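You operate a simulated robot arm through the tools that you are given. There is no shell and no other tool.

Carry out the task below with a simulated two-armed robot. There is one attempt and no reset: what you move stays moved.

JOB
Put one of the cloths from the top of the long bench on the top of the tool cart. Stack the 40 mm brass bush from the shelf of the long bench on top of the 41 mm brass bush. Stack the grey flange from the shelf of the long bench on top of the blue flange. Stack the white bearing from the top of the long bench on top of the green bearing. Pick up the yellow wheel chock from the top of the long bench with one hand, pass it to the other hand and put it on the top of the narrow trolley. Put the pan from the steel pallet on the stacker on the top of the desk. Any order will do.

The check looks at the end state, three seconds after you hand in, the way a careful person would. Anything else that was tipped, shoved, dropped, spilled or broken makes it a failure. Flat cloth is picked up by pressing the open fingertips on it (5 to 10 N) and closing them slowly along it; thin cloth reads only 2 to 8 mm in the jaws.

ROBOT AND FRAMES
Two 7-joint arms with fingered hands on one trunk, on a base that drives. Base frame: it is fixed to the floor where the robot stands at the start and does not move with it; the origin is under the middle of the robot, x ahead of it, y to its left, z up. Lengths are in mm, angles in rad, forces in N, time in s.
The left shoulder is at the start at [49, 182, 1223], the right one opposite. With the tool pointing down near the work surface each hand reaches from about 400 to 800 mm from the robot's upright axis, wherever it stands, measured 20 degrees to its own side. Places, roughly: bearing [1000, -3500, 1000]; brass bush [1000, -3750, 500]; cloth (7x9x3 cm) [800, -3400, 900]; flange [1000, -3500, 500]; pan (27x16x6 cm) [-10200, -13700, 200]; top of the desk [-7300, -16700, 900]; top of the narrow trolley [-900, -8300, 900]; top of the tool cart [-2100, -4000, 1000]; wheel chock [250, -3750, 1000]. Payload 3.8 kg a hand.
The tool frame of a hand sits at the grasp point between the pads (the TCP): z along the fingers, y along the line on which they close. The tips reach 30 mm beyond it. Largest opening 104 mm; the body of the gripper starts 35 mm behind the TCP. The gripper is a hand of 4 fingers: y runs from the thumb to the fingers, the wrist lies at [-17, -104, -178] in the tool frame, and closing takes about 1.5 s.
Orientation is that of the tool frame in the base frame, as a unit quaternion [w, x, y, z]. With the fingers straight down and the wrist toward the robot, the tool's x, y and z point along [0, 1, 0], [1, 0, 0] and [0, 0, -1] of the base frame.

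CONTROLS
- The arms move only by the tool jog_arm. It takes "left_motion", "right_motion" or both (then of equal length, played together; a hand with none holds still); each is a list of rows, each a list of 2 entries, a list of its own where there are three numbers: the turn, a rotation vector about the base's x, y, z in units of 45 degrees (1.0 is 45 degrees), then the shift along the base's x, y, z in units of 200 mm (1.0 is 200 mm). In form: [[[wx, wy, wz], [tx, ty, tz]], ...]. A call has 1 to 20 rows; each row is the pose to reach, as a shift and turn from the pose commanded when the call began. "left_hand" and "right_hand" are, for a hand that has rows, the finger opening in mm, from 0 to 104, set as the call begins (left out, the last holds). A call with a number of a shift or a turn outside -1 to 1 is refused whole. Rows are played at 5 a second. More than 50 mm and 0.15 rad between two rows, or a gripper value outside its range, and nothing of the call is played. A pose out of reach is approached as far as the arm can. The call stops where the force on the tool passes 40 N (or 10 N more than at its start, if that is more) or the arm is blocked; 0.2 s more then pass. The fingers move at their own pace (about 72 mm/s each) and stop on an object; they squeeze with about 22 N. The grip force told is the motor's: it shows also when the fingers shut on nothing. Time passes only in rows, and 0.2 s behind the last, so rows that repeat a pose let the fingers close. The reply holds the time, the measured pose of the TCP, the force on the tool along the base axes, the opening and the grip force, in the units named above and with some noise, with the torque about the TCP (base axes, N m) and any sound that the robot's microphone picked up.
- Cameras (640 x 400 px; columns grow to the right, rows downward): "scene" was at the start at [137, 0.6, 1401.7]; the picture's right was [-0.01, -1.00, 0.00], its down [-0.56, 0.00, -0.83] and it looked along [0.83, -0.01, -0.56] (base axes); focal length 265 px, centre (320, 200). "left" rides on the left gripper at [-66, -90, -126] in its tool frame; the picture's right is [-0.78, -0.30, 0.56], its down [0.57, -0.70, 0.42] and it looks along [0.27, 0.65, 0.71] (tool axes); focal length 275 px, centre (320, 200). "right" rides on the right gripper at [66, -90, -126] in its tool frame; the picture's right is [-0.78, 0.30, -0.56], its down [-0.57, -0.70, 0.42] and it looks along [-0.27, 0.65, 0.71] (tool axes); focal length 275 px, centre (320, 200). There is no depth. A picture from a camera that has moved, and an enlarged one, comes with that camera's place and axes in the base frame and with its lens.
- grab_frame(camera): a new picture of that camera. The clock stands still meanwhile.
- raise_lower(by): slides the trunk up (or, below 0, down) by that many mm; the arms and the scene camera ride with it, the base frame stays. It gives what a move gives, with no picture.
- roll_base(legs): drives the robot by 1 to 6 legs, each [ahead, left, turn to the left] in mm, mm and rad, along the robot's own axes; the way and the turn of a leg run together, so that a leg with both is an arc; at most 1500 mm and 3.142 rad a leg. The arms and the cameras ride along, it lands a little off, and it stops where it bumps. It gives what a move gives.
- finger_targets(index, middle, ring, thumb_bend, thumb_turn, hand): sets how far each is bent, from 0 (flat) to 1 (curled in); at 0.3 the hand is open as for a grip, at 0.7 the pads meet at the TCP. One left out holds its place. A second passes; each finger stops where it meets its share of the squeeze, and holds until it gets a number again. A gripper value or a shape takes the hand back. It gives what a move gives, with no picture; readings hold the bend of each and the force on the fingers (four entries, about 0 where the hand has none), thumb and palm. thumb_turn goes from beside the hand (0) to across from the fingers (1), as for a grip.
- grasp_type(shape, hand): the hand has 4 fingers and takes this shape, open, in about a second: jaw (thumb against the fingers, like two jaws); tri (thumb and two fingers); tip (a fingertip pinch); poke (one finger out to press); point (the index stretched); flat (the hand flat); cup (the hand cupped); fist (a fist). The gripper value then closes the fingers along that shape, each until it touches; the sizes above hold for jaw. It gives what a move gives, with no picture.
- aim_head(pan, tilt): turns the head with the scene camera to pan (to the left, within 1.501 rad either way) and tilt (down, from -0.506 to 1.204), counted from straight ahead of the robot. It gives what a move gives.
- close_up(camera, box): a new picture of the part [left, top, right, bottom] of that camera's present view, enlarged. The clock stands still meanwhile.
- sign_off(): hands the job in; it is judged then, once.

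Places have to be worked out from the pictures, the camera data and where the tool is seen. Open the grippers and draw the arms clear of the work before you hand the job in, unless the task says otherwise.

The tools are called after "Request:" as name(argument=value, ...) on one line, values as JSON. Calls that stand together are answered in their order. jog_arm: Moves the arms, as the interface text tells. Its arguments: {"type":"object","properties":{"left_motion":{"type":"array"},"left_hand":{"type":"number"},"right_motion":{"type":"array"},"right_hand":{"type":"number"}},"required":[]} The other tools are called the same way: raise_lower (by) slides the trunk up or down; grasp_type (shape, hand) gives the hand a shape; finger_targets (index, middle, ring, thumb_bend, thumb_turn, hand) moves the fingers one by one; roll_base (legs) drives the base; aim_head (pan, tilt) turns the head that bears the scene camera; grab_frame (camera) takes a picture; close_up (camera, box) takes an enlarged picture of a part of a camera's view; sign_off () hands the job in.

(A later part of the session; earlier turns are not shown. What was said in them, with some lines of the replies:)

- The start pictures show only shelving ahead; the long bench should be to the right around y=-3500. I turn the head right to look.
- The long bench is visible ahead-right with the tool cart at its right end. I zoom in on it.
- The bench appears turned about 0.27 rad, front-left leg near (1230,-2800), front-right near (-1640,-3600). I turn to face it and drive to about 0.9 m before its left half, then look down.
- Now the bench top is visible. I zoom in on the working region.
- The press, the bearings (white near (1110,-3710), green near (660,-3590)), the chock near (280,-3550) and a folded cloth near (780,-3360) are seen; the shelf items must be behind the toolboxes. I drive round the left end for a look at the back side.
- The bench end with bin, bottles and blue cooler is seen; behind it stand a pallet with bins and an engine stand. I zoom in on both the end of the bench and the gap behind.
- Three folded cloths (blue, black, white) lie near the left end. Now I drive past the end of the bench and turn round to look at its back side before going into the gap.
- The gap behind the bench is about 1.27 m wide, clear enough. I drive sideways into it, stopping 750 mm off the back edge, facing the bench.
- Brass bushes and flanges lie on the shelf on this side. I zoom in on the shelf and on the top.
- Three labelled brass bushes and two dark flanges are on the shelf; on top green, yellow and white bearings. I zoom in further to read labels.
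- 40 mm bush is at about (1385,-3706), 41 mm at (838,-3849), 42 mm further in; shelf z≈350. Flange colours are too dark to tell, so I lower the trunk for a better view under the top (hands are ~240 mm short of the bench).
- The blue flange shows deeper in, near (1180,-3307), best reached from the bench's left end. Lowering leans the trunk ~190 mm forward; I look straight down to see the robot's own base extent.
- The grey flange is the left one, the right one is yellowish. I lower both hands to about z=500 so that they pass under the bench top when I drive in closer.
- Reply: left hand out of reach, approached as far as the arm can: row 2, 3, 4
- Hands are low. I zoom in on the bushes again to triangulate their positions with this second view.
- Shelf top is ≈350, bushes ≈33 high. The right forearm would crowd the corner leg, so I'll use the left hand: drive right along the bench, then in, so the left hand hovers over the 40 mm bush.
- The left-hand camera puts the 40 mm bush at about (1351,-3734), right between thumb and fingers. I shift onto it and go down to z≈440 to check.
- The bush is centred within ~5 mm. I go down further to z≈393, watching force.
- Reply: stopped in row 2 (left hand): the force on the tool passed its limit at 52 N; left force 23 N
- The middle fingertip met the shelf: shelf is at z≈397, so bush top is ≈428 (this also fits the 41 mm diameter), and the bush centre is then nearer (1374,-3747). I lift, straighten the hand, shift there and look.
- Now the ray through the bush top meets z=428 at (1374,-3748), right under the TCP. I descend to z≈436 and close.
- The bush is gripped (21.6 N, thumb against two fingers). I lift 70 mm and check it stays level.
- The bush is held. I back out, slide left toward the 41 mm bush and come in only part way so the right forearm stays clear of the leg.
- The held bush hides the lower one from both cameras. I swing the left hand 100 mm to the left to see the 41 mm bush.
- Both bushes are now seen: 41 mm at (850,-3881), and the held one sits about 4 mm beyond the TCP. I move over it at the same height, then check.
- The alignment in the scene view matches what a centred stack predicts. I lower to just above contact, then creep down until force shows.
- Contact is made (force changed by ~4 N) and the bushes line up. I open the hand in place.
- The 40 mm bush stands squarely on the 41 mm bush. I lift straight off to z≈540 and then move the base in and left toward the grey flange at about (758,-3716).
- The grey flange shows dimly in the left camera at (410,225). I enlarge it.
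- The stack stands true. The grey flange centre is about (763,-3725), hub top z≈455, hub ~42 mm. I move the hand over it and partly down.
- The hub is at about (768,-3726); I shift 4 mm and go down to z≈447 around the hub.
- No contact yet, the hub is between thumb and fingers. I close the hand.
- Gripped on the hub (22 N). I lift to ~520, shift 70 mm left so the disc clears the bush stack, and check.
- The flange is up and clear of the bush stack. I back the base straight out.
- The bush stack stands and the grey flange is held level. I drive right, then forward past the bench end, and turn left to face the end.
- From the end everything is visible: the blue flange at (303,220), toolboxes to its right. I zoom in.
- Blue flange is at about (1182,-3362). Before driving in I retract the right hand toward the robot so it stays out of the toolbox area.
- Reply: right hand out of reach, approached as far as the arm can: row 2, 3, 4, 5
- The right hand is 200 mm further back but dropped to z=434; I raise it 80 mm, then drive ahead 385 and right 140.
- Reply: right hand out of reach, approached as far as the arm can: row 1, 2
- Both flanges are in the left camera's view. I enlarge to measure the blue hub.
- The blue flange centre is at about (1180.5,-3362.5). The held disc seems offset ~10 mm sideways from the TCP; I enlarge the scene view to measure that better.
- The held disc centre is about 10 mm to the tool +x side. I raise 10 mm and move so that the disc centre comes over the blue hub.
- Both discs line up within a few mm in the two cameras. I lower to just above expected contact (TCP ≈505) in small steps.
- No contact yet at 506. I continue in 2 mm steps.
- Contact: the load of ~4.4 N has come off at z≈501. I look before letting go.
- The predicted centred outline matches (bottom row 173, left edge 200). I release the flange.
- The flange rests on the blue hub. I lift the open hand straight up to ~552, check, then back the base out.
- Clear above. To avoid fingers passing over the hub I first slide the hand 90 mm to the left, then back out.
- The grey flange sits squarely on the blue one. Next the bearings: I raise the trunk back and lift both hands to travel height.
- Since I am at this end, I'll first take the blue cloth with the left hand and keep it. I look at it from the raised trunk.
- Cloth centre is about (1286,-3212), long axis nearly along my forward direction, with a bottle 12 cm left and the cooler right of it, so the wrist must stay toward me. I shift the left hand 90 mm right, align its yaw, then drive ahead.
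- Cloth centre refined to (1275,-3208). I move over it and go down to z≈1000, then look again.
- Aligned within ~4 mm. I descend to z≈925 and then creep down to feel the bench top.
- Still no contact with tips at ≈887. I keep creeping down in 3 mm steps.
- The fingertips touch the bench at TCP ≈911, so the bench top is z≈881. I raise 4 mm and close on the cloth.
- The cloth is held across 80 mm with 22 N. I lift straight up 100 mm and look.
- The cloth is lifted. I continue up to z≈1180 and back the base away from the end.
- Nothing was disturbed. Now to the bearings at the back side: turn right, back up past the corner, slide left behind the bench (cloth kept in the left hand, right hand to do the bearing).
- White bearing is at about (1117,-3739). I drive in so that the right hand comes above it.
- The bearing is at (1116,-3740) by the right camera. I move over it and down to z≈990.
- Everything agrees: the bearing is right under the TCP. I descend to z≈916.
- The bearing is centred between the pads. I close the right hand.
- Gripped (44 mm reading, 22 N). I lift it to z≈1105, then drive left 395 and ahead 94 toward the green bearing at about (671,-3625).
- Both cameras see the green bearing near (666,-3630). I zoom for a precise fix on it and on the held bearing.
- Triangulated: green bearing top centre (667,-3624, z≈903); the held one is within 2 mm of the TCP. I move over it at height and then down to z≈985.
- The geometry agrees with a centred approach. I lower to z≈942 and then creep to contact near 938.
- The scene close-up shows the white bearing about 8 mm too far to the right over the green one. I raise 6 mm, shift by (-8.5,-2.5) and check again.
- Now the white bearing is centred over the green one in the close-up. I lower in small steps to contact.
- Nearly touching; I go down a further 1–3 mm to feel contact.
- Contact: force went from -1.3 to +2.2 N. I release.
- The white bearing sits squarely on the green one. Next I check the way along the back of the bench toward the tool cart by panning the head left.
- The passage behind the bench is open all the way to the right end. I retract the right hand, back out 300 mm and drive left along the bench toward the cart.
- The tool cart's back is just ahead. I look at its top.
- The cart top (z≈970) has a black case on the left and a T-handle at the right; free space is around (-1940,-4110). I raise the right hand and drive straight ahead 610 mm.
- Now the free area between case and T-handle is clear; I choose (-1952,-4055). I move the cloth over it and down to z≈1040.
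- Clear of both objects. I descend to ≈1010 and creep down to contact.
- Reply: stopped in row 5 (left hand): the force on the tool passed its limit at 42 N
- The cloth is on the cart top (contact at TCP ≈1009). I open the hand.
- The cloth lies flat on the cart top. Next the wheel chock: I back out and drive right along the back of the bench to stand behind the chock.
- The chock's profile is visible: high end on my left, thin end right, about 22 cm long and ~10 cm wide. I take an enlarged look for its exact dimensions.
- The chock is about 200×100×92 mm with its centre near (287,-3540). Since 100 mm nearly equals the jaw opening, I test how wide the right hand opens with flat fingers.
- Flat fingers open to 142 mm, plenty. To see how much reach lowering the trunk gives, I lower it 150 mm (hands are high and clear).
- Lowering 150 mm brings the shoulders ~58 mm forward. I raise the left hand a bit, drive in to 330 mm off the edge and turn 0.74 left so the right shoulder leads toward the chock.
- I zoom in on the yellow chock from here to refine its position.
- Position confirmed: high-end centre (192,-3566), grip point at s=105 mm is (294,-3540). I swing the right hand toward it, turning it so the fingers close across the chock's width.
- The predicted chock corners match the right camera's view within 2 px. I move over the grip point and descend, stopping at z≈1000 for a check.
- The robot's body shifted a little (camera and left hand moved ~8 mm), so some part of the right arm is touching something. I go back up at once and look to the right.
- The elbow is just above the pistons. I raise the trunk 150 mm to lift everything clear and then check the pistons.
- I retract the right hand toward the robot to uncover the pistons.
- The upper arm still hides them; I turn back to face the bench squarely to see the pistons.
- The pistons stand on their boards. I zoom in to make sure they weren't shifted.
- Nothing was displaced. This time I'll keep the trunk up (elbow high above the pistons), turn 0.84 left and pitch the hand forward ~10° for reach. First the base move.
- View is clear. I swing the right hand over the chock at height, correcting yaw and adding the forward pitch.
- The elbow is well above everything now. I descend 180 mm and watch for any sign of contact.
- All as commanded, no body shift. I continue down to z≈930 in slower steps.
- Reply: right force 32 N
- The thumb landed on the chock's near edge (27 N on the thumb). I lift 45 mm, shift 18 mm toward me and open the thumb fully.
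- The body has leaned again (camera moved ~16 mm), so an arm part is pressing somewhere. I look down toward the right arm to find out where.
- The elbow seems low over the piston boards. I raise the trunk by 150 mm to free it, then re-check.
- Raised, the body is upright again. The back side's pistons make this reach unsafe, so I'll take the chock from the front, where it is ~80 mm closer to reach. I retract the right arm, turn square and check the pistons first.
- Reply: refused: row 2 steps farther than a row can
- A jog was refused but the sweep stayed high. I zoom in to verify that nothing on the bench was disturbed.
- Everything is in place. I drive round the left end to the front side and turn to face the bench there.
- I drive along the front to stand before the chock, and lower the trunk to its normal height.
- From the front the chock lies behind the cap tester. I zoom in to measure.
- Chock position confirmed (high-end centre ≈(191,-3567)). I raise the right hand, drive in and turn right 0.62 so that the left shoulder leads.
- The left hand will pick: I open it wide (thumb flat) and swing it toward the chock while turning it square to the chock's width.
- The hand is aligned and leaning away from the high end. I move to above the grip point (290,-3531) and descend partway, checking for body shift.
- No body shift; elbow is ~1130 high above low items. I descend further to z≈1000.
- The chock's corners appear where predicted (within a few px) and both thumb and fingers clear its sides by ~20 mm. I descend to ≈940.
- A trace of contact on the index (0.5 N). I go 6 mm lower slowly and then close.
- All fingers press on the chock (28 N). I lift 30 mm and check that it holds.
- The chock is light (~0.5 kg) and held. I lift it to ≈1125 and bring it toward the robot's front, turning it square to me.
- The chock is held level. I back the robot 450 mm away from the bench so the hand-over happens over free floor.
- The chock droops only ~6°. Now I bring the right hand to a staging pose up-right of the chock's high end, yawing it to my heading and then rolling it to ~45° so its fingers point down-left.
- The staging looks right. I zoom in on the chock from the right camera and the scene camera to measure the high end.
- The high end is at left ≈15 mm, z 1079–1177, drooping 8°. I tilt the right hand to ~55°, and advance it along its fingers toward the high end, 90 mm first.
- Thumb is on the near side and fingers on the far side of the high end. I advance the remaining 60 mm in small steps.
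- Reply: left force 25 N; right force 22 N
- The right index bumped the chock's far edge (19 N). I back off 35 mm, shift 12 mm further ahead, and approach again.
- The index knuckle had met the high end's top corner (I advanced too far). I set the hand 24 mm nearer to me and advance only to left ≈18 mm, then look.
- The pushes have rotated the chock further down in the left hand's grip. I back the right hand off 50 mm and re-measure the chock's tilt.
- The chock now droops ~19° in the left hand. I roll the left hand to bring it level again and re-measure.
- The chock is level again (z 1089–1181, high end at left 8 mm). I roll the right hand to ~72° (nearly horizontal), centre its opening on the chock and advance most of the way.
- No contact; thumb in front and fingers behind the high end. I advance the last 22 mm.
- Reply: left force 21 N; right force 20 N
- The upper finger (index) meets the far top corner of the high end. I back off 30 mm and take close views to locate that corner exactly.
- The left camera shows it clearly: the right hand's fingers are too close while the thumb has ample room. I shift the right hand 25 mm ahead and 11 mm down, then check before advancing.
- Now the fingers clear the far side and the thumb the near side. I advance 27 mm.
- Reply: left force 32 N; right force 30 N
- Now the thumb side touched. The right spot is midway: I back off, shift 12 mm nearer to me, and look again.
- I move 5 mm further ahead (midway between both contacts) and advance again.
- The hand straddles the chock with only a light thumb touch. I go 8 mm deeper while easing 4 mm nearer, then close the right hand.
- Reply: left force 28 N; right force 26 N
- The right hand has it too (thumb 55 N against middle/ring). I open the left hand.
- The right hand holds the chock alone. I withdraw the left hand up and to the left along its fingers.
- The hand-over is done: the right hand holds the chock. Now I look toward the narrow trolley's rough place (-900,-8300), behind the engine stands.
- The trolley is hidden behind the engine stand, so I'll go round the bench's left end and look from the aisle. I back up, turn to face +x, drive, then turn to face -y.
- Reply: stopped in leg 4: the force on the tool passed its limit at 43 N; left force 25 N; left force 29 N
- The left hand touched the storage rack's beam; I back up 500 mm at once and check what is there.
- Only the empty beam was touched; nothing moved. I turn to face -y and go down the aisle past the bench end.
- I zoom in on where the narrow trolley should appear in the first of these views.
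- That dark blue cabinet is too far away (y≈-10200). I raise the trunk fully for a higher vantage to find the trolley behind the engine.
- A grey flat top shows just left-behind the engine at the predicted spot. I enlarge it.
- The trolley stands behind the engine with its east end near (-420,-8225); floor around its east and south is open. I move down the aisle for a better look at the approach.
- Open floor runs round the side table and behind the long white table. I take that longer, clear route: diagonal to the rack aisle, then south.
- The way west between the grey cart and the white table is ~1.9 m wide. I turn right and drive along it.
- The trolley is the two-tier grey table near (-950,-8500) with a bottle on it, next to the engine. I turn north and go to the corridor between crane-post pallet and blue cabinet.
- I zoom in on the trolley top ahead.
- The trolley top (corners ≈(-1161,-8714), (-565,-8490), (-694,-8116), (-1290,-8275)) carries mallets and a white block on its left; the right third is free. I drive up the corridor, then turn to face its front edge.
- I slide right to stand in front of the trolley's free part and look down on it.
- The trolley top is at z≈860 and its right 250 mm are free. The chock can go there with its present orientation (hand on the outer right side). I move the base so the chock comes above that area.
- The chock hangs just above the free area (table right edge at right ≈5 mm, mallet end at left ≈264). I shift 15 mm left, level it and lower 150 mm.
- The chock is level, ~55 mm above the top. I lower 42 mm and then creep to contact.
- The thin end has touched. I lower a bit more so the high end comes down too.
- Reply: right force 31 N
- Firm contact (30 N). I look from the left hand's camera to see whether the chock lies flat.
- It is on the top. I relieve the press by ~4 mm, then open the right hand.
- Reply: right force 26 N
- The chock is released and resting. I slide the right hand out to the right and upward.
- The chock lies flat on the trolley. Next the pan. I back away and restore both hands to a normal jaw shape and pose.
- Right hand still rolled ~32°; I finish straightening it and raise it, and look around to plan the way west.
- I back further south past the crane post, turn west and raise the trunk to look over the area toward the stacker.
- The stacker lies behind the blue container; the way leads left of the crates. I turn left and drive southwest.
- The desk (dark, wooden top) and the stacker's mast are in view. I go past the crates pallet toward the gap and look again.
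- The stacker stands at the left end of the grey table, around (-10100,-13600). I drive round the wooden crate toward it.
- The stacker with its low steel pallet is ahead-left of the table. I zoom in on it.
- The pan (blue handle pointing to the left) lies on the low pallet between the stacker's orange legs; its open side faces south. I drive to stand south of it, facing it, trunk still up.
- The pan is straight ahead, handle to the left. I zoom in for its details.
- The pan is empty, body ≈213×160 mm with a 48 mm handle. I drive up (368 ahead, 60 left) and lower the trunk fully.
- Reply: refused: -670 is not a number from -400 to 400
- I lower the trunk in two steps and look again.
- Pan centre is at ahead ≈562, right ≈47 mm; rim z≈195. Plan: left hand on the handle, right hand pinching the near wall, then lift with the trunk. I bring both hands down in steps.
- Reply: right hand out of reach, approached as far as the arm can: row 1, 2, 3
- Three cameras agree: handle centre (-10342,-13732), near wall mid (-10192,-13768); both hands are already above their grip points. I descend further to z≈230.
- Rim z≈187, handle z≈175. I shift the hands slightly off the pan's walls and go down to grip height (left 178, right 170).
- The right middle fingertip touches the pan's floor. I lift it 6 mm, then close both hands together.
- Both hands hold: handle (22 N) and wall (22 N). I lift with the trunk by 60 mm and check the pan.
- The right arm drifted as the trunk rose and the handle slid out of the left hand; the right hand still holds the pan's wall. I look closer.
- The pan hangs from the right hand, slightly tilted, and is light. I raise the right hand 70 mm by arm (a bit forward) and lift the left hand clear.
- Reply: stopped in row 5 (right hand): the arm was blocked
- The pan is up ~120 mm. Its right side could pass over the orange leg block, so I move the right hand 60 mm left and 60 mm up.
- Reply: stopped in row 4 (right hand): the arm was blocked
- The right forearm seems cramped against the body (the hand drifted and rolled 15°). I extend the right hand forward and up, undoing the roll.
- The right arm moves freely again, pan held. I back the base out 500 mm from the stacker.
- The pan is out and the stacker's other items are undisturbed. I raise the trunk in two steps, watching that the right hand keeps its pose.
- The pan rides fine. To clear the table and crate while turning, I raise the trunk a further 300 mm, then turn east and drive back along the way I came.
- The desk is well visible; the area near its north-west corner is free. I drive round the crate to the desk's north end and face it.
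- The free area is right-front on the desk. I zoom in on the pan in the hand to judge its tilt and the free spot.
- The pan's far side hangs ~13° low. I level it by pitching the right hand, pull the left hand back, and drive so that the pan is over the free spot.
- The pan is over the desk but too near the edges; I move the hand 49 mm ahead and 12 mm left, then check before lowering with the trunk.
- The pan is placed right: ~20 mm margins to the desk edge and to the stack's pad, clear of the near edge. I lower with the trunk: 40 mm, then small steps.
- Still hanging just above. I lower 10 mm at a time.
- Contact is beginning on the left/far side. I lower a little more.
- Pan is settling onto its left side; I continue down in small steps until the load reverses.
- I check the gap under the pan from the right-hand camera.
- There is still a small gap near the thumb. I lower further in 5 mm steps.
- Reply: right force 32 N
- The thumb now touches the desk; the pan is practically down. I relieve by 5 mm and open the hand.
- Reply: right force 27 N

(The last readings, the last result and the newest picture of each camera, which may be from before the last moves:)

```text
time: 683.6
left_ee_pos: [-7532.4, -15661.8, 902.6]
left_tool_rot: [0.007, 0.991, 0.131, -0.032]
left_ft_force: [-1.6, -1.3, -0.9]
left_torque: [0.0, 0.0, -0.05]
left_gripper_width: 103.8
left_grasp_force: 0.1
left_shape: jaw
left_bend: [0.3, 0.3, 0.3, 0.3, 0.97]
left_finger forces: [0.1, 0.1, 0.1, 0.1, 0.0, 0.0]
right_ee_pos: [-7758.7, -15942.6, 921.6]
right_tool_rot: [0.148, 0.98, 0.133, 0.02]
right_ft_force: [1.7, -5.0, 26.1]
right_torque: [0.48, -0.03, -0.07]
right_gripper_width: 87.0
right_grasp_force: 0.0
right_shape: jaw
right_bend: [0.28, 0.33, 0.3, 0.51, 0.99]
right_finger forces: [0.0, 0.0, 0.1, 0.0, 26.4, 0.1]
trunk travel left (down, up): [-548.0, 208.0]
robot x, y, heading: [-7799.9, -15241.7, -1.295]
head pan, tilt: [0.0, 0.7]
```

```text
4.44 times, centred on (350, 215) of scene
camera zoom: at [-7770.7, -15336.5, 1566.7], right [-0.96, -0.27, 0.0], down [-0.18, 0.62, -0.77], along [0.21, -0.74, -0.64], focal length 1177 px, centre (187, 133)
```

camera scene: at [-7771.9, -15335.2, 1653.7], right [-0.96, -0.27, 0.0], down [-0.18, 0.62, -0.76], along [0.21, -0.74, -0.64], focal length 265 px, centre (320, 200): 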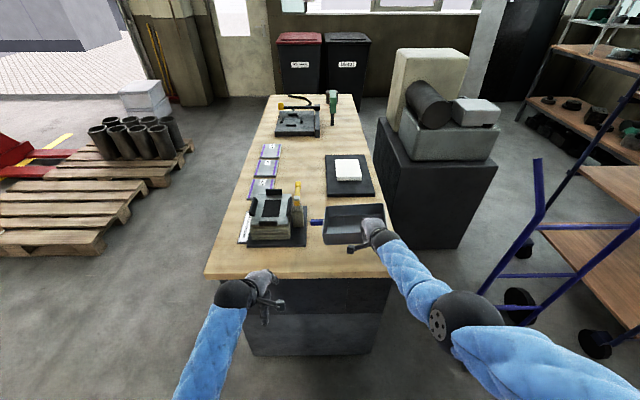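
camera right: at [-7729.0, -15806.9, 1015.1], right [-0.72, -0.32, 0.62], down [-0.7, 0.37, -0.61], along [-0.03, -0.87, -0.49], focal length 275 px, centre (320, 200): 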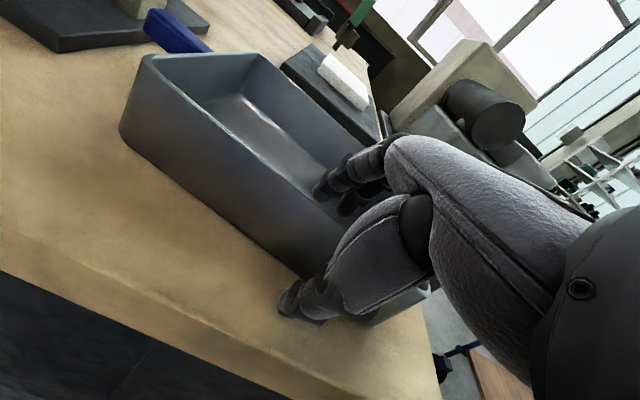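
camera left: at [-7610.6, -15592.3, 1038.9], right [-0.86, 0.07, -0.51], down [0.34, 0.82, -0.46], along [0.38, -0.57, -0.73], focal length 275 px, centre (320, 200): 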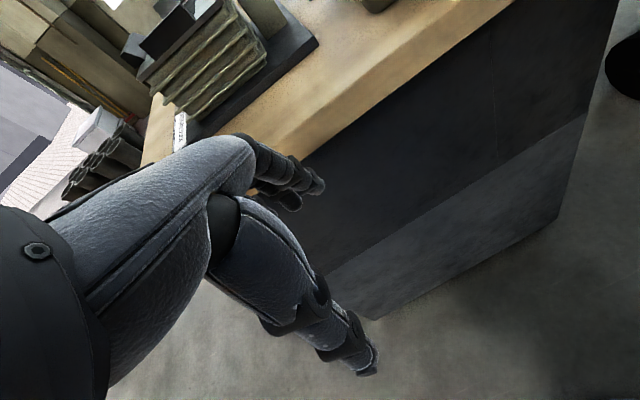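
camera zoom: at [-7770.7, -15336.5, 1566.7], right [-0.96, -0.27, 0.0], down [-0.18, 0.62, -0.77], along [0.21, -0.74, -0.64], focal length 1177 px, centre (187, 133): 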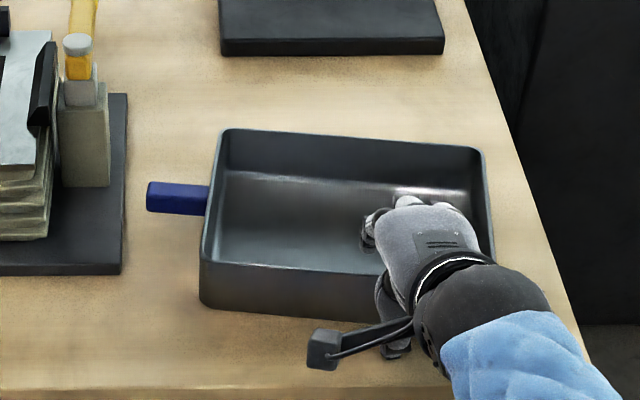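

The pan stands on the desk. I raise the hand straight up with the trunk.

Request:
raise_lower(by=60)

Request:
raise_lower(by=110)

Request:
grab_frame(camera="scene")

Request:
close_up(camera="scene", box=[210, 170, 420, 330])

```text
time: 684.6
left_ee_pos: [-7532.8, -15663.7, 963.3]
left_tool_rot: [0.005, 0.991, 0.132, -0.032]
left_ft_force: [-1.2, 0.0, -0.6]
left_torque: [0.01, 0.01, -0.03]
left_gripper_width: 103.7
left_grasp_force: 0.0
left_shape: jaw
left_bend: [0.3, 0.3, 0.3, 0.3, 0.97]
left_finger forces: [0.0, 0.0, 0.0, 0.0, 0.0, 0.0]
right_ee_pos: [-7760.5, -15940.2, 973.3]
right_tool_rot: [0.139, 0.981, 0.134, 0.019]
right_ft_force: [0.1, -0.3, -0.9]
right_torque: [-0.01, 0.02, 0.02]
right_gripper_width: 89.8
right_grasp_force: 0.0
right_shape: jaw
right_bend: [0.28, 0.33, 0.3, 0.37, 0.98]
right_finger forces: [0.0, 0.1, 0.0, 0.0, 0.0, 0.0]
trunk travel left (down, up): [-608.0, 148.0]
robot x, y, heading: [-7797.8, -15245.2, -1.3]
head pan, tilt: [0.0, 0.7]
```

```text
time: 686.1
left_ee_pos: [-7531.5, -15664.1, 1072.9]
left_tool_rot: [0.005, 0.991, 0.132, -0.031]
left_ft_force: [-0.3, -1.4, 0.1]
left_torque: [0.01, 0.0, -0.01]
left_gripper_width: 103.9
left_grasp_force: 0.0
left_shape: jaw
left_bend: [0.3, 0.3, 0.3, 0.3, 0.97]
left_finger forces: [0.0, 0.0, 0.1, 0.0, 0.0, 0.1]
right_ee_pos: [-7759.9, -15940.5, 1083.6]
right_tool_rot: [0.14, 0.981, 0.134, 0.019]
right_ft_force: [-0.2, 0.3, -0.3]
right_torque: [-0.03, -0.01, 0.0]
right_gripper_width: 89.9
right_grasp_force: 0.0
right_shape: jaw
right_bend: [0.28, 0.33, 0.3, 0.37, 0.98]
right_finger forces: [0.0, 0.1, 0.1, 0.1, 0.0, 0.0]
trunk travel left (down, up): [-718.0, 38.0]
robot x, y, heading: [-7800.2, -15240.8, -1.294]
head pan, tilt: [0.0, 0.7]
```

```text
taken
camera scene: at [-7772.3, -15333.7, 1736.4], right [-0.96, -0.27, 0.0], down [-0.18, 0.62, -0.76], along [0.21, -0.74, -0.64], focal length 265 px, centre (320, 200)
```

scene: 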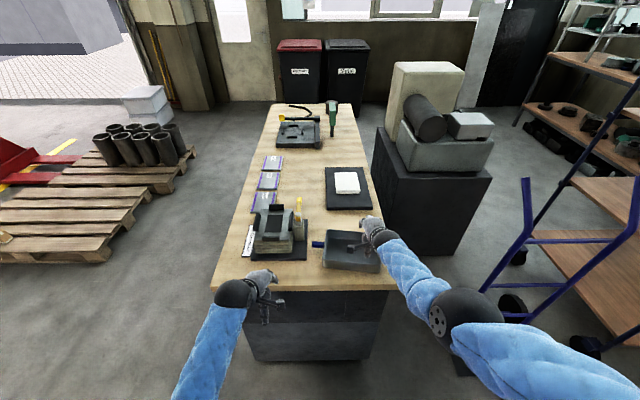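

```text
2.50 times, centred on (315, 250) of scene
camera zoom: at [-7772.3, -15333.7, 1736.4], right [-0.96, -0.27, 0.0], down [-0.18, 0.62, -0.76], along [0.21, -0.74, -0.64], focal length 662 px, centre (332, 75)
```

zoom: 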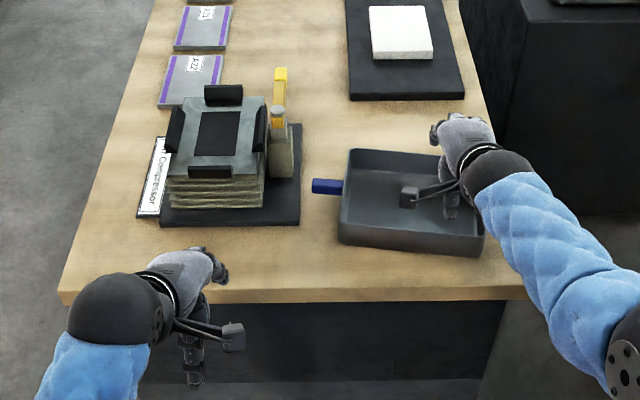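

The pan stands level on the desk top, fully inside its edges. I back away with the arms clear and take a last look.

Request:
roll_base(legs=[[-500, 0, 0]])

Request:
grab_frame(camera="scene")

Request:
close_up(camera="scene", box=[240, 90, 440, 240])

```text
time: 689.0
left_ee_pos: [-7671.2, -15174.5, 1073.1]
left_tool_rot: [0.006, 0.991, 0.133, -0.032]
left_ft_force: [0.0, 0.1, -0.1]
left_torque: [-0.01, 0.02, -0.01]
left_gripper_width: 103.6
left_grasp_force: 0.1
left_shape: jaw
left_bend: [0.3, 0.3, 0.3, 0.3, 0.97]
left_finger forces: [0.1, 0.1, 0.0, 0.1, 0.0, 0.0]
right_ee_pos: [-7898.6, -15452.2, 1084.1]
right_tool_rot: [0.141, 0.981, 0.133, 0.019]
right_ft_force: [0.0, -0.7, 0.3]
right_torque: [0.01, 0.04, -0.03]
right_gripper_width: 89.9
right_grasp_force: 0.1
right_shape: jaw
right_bend: [0.28, 0.33, 0.3, 0.37, 0.98]
right_finger forces: [0.1, 0.0, 0.0, 0.0, 0.0, 0.1]
trunk travel left (down, up): [-718.0, 38.0]
robot x, y, heading: [-7938.3, -14755.2, -1.297]
head pan, tilt: [0.0, 0.7]
```

```text
taken
camera scene: at [-7910.9, -14844.9, 1736.6], right [-0.96, -0.27, 0.0], down [-0.18, 0.62, -0.76], along [0.21, -0.74, -0.64], focal length 265 px, centre (320, 200)
```

scene: 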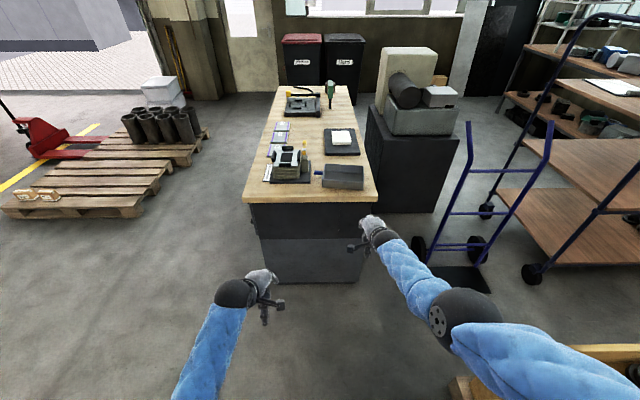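

```text
2.67 times, centred on (340, 165) of scene
camera zoom: at [-7910.9, -14844.9, 1736.6], right [-0.96, -0.27, 0.0], down [-0.18, 0.62, -0.76], along [0.21, -0.74, -0.64], focal length 706 px, centre (267, 293)
```

zoom: 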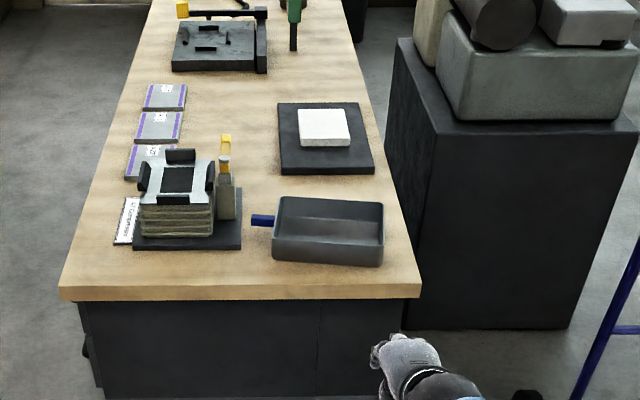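

The pan is well placed. The cloth, the stacked bushes, flanges and bearings, and the chock were each checked when placed. Both hands are open and clear, so I hand the job in.

Request:
sign_off()

```text
The job is handed in.
```

I carried out all six jobs and handed the job in; I haven't seen the check's verdict. Each result below was confirmed on camera when I placed it, and I didn't go round again at the end.

| Item | End state |
|---|---|
| Cloth | The blue folded cloth is on the tool cart, between the black case and the T-handle. |
| Brass bushes | The 40 mm bush sits squarely on the 41 mm bush, on the bench shelf. |
| Flanges | The grey flange is centred on the blue flange's hub, on the bench shelf. |
| Bearings | The white bearing is squarely on the green one, on the bench top. |
| Wheel chock | The left hand picked up the yellow chock and passed it to the right hand. It lies flat on the narrow trolley. |
| Pan | The pan stands level on the desk, fully inside its edges. |

Four things happened along the way that a strict check might look at:
- **Back of the bench:** reaching for the chock, part of my right arm (probably the elbow) pressed on something near the pistons, twice. The pistons, con-rod and boards showed no visible shift afterwards.
- **Chock:** on an early try the right thumb came down on it, but its measured position barely changed. During the hand-over it twisted in my grip a few times and was never dropped.
- **Storage rack:** my left hand bumped an empty beam while driving. Nothing on the rack moved.
- **Pan:** as I lifted it off the stacker's pallet, the handle slipped out of my left hand. The right hand kept hold, and I carried the pan by its wall.
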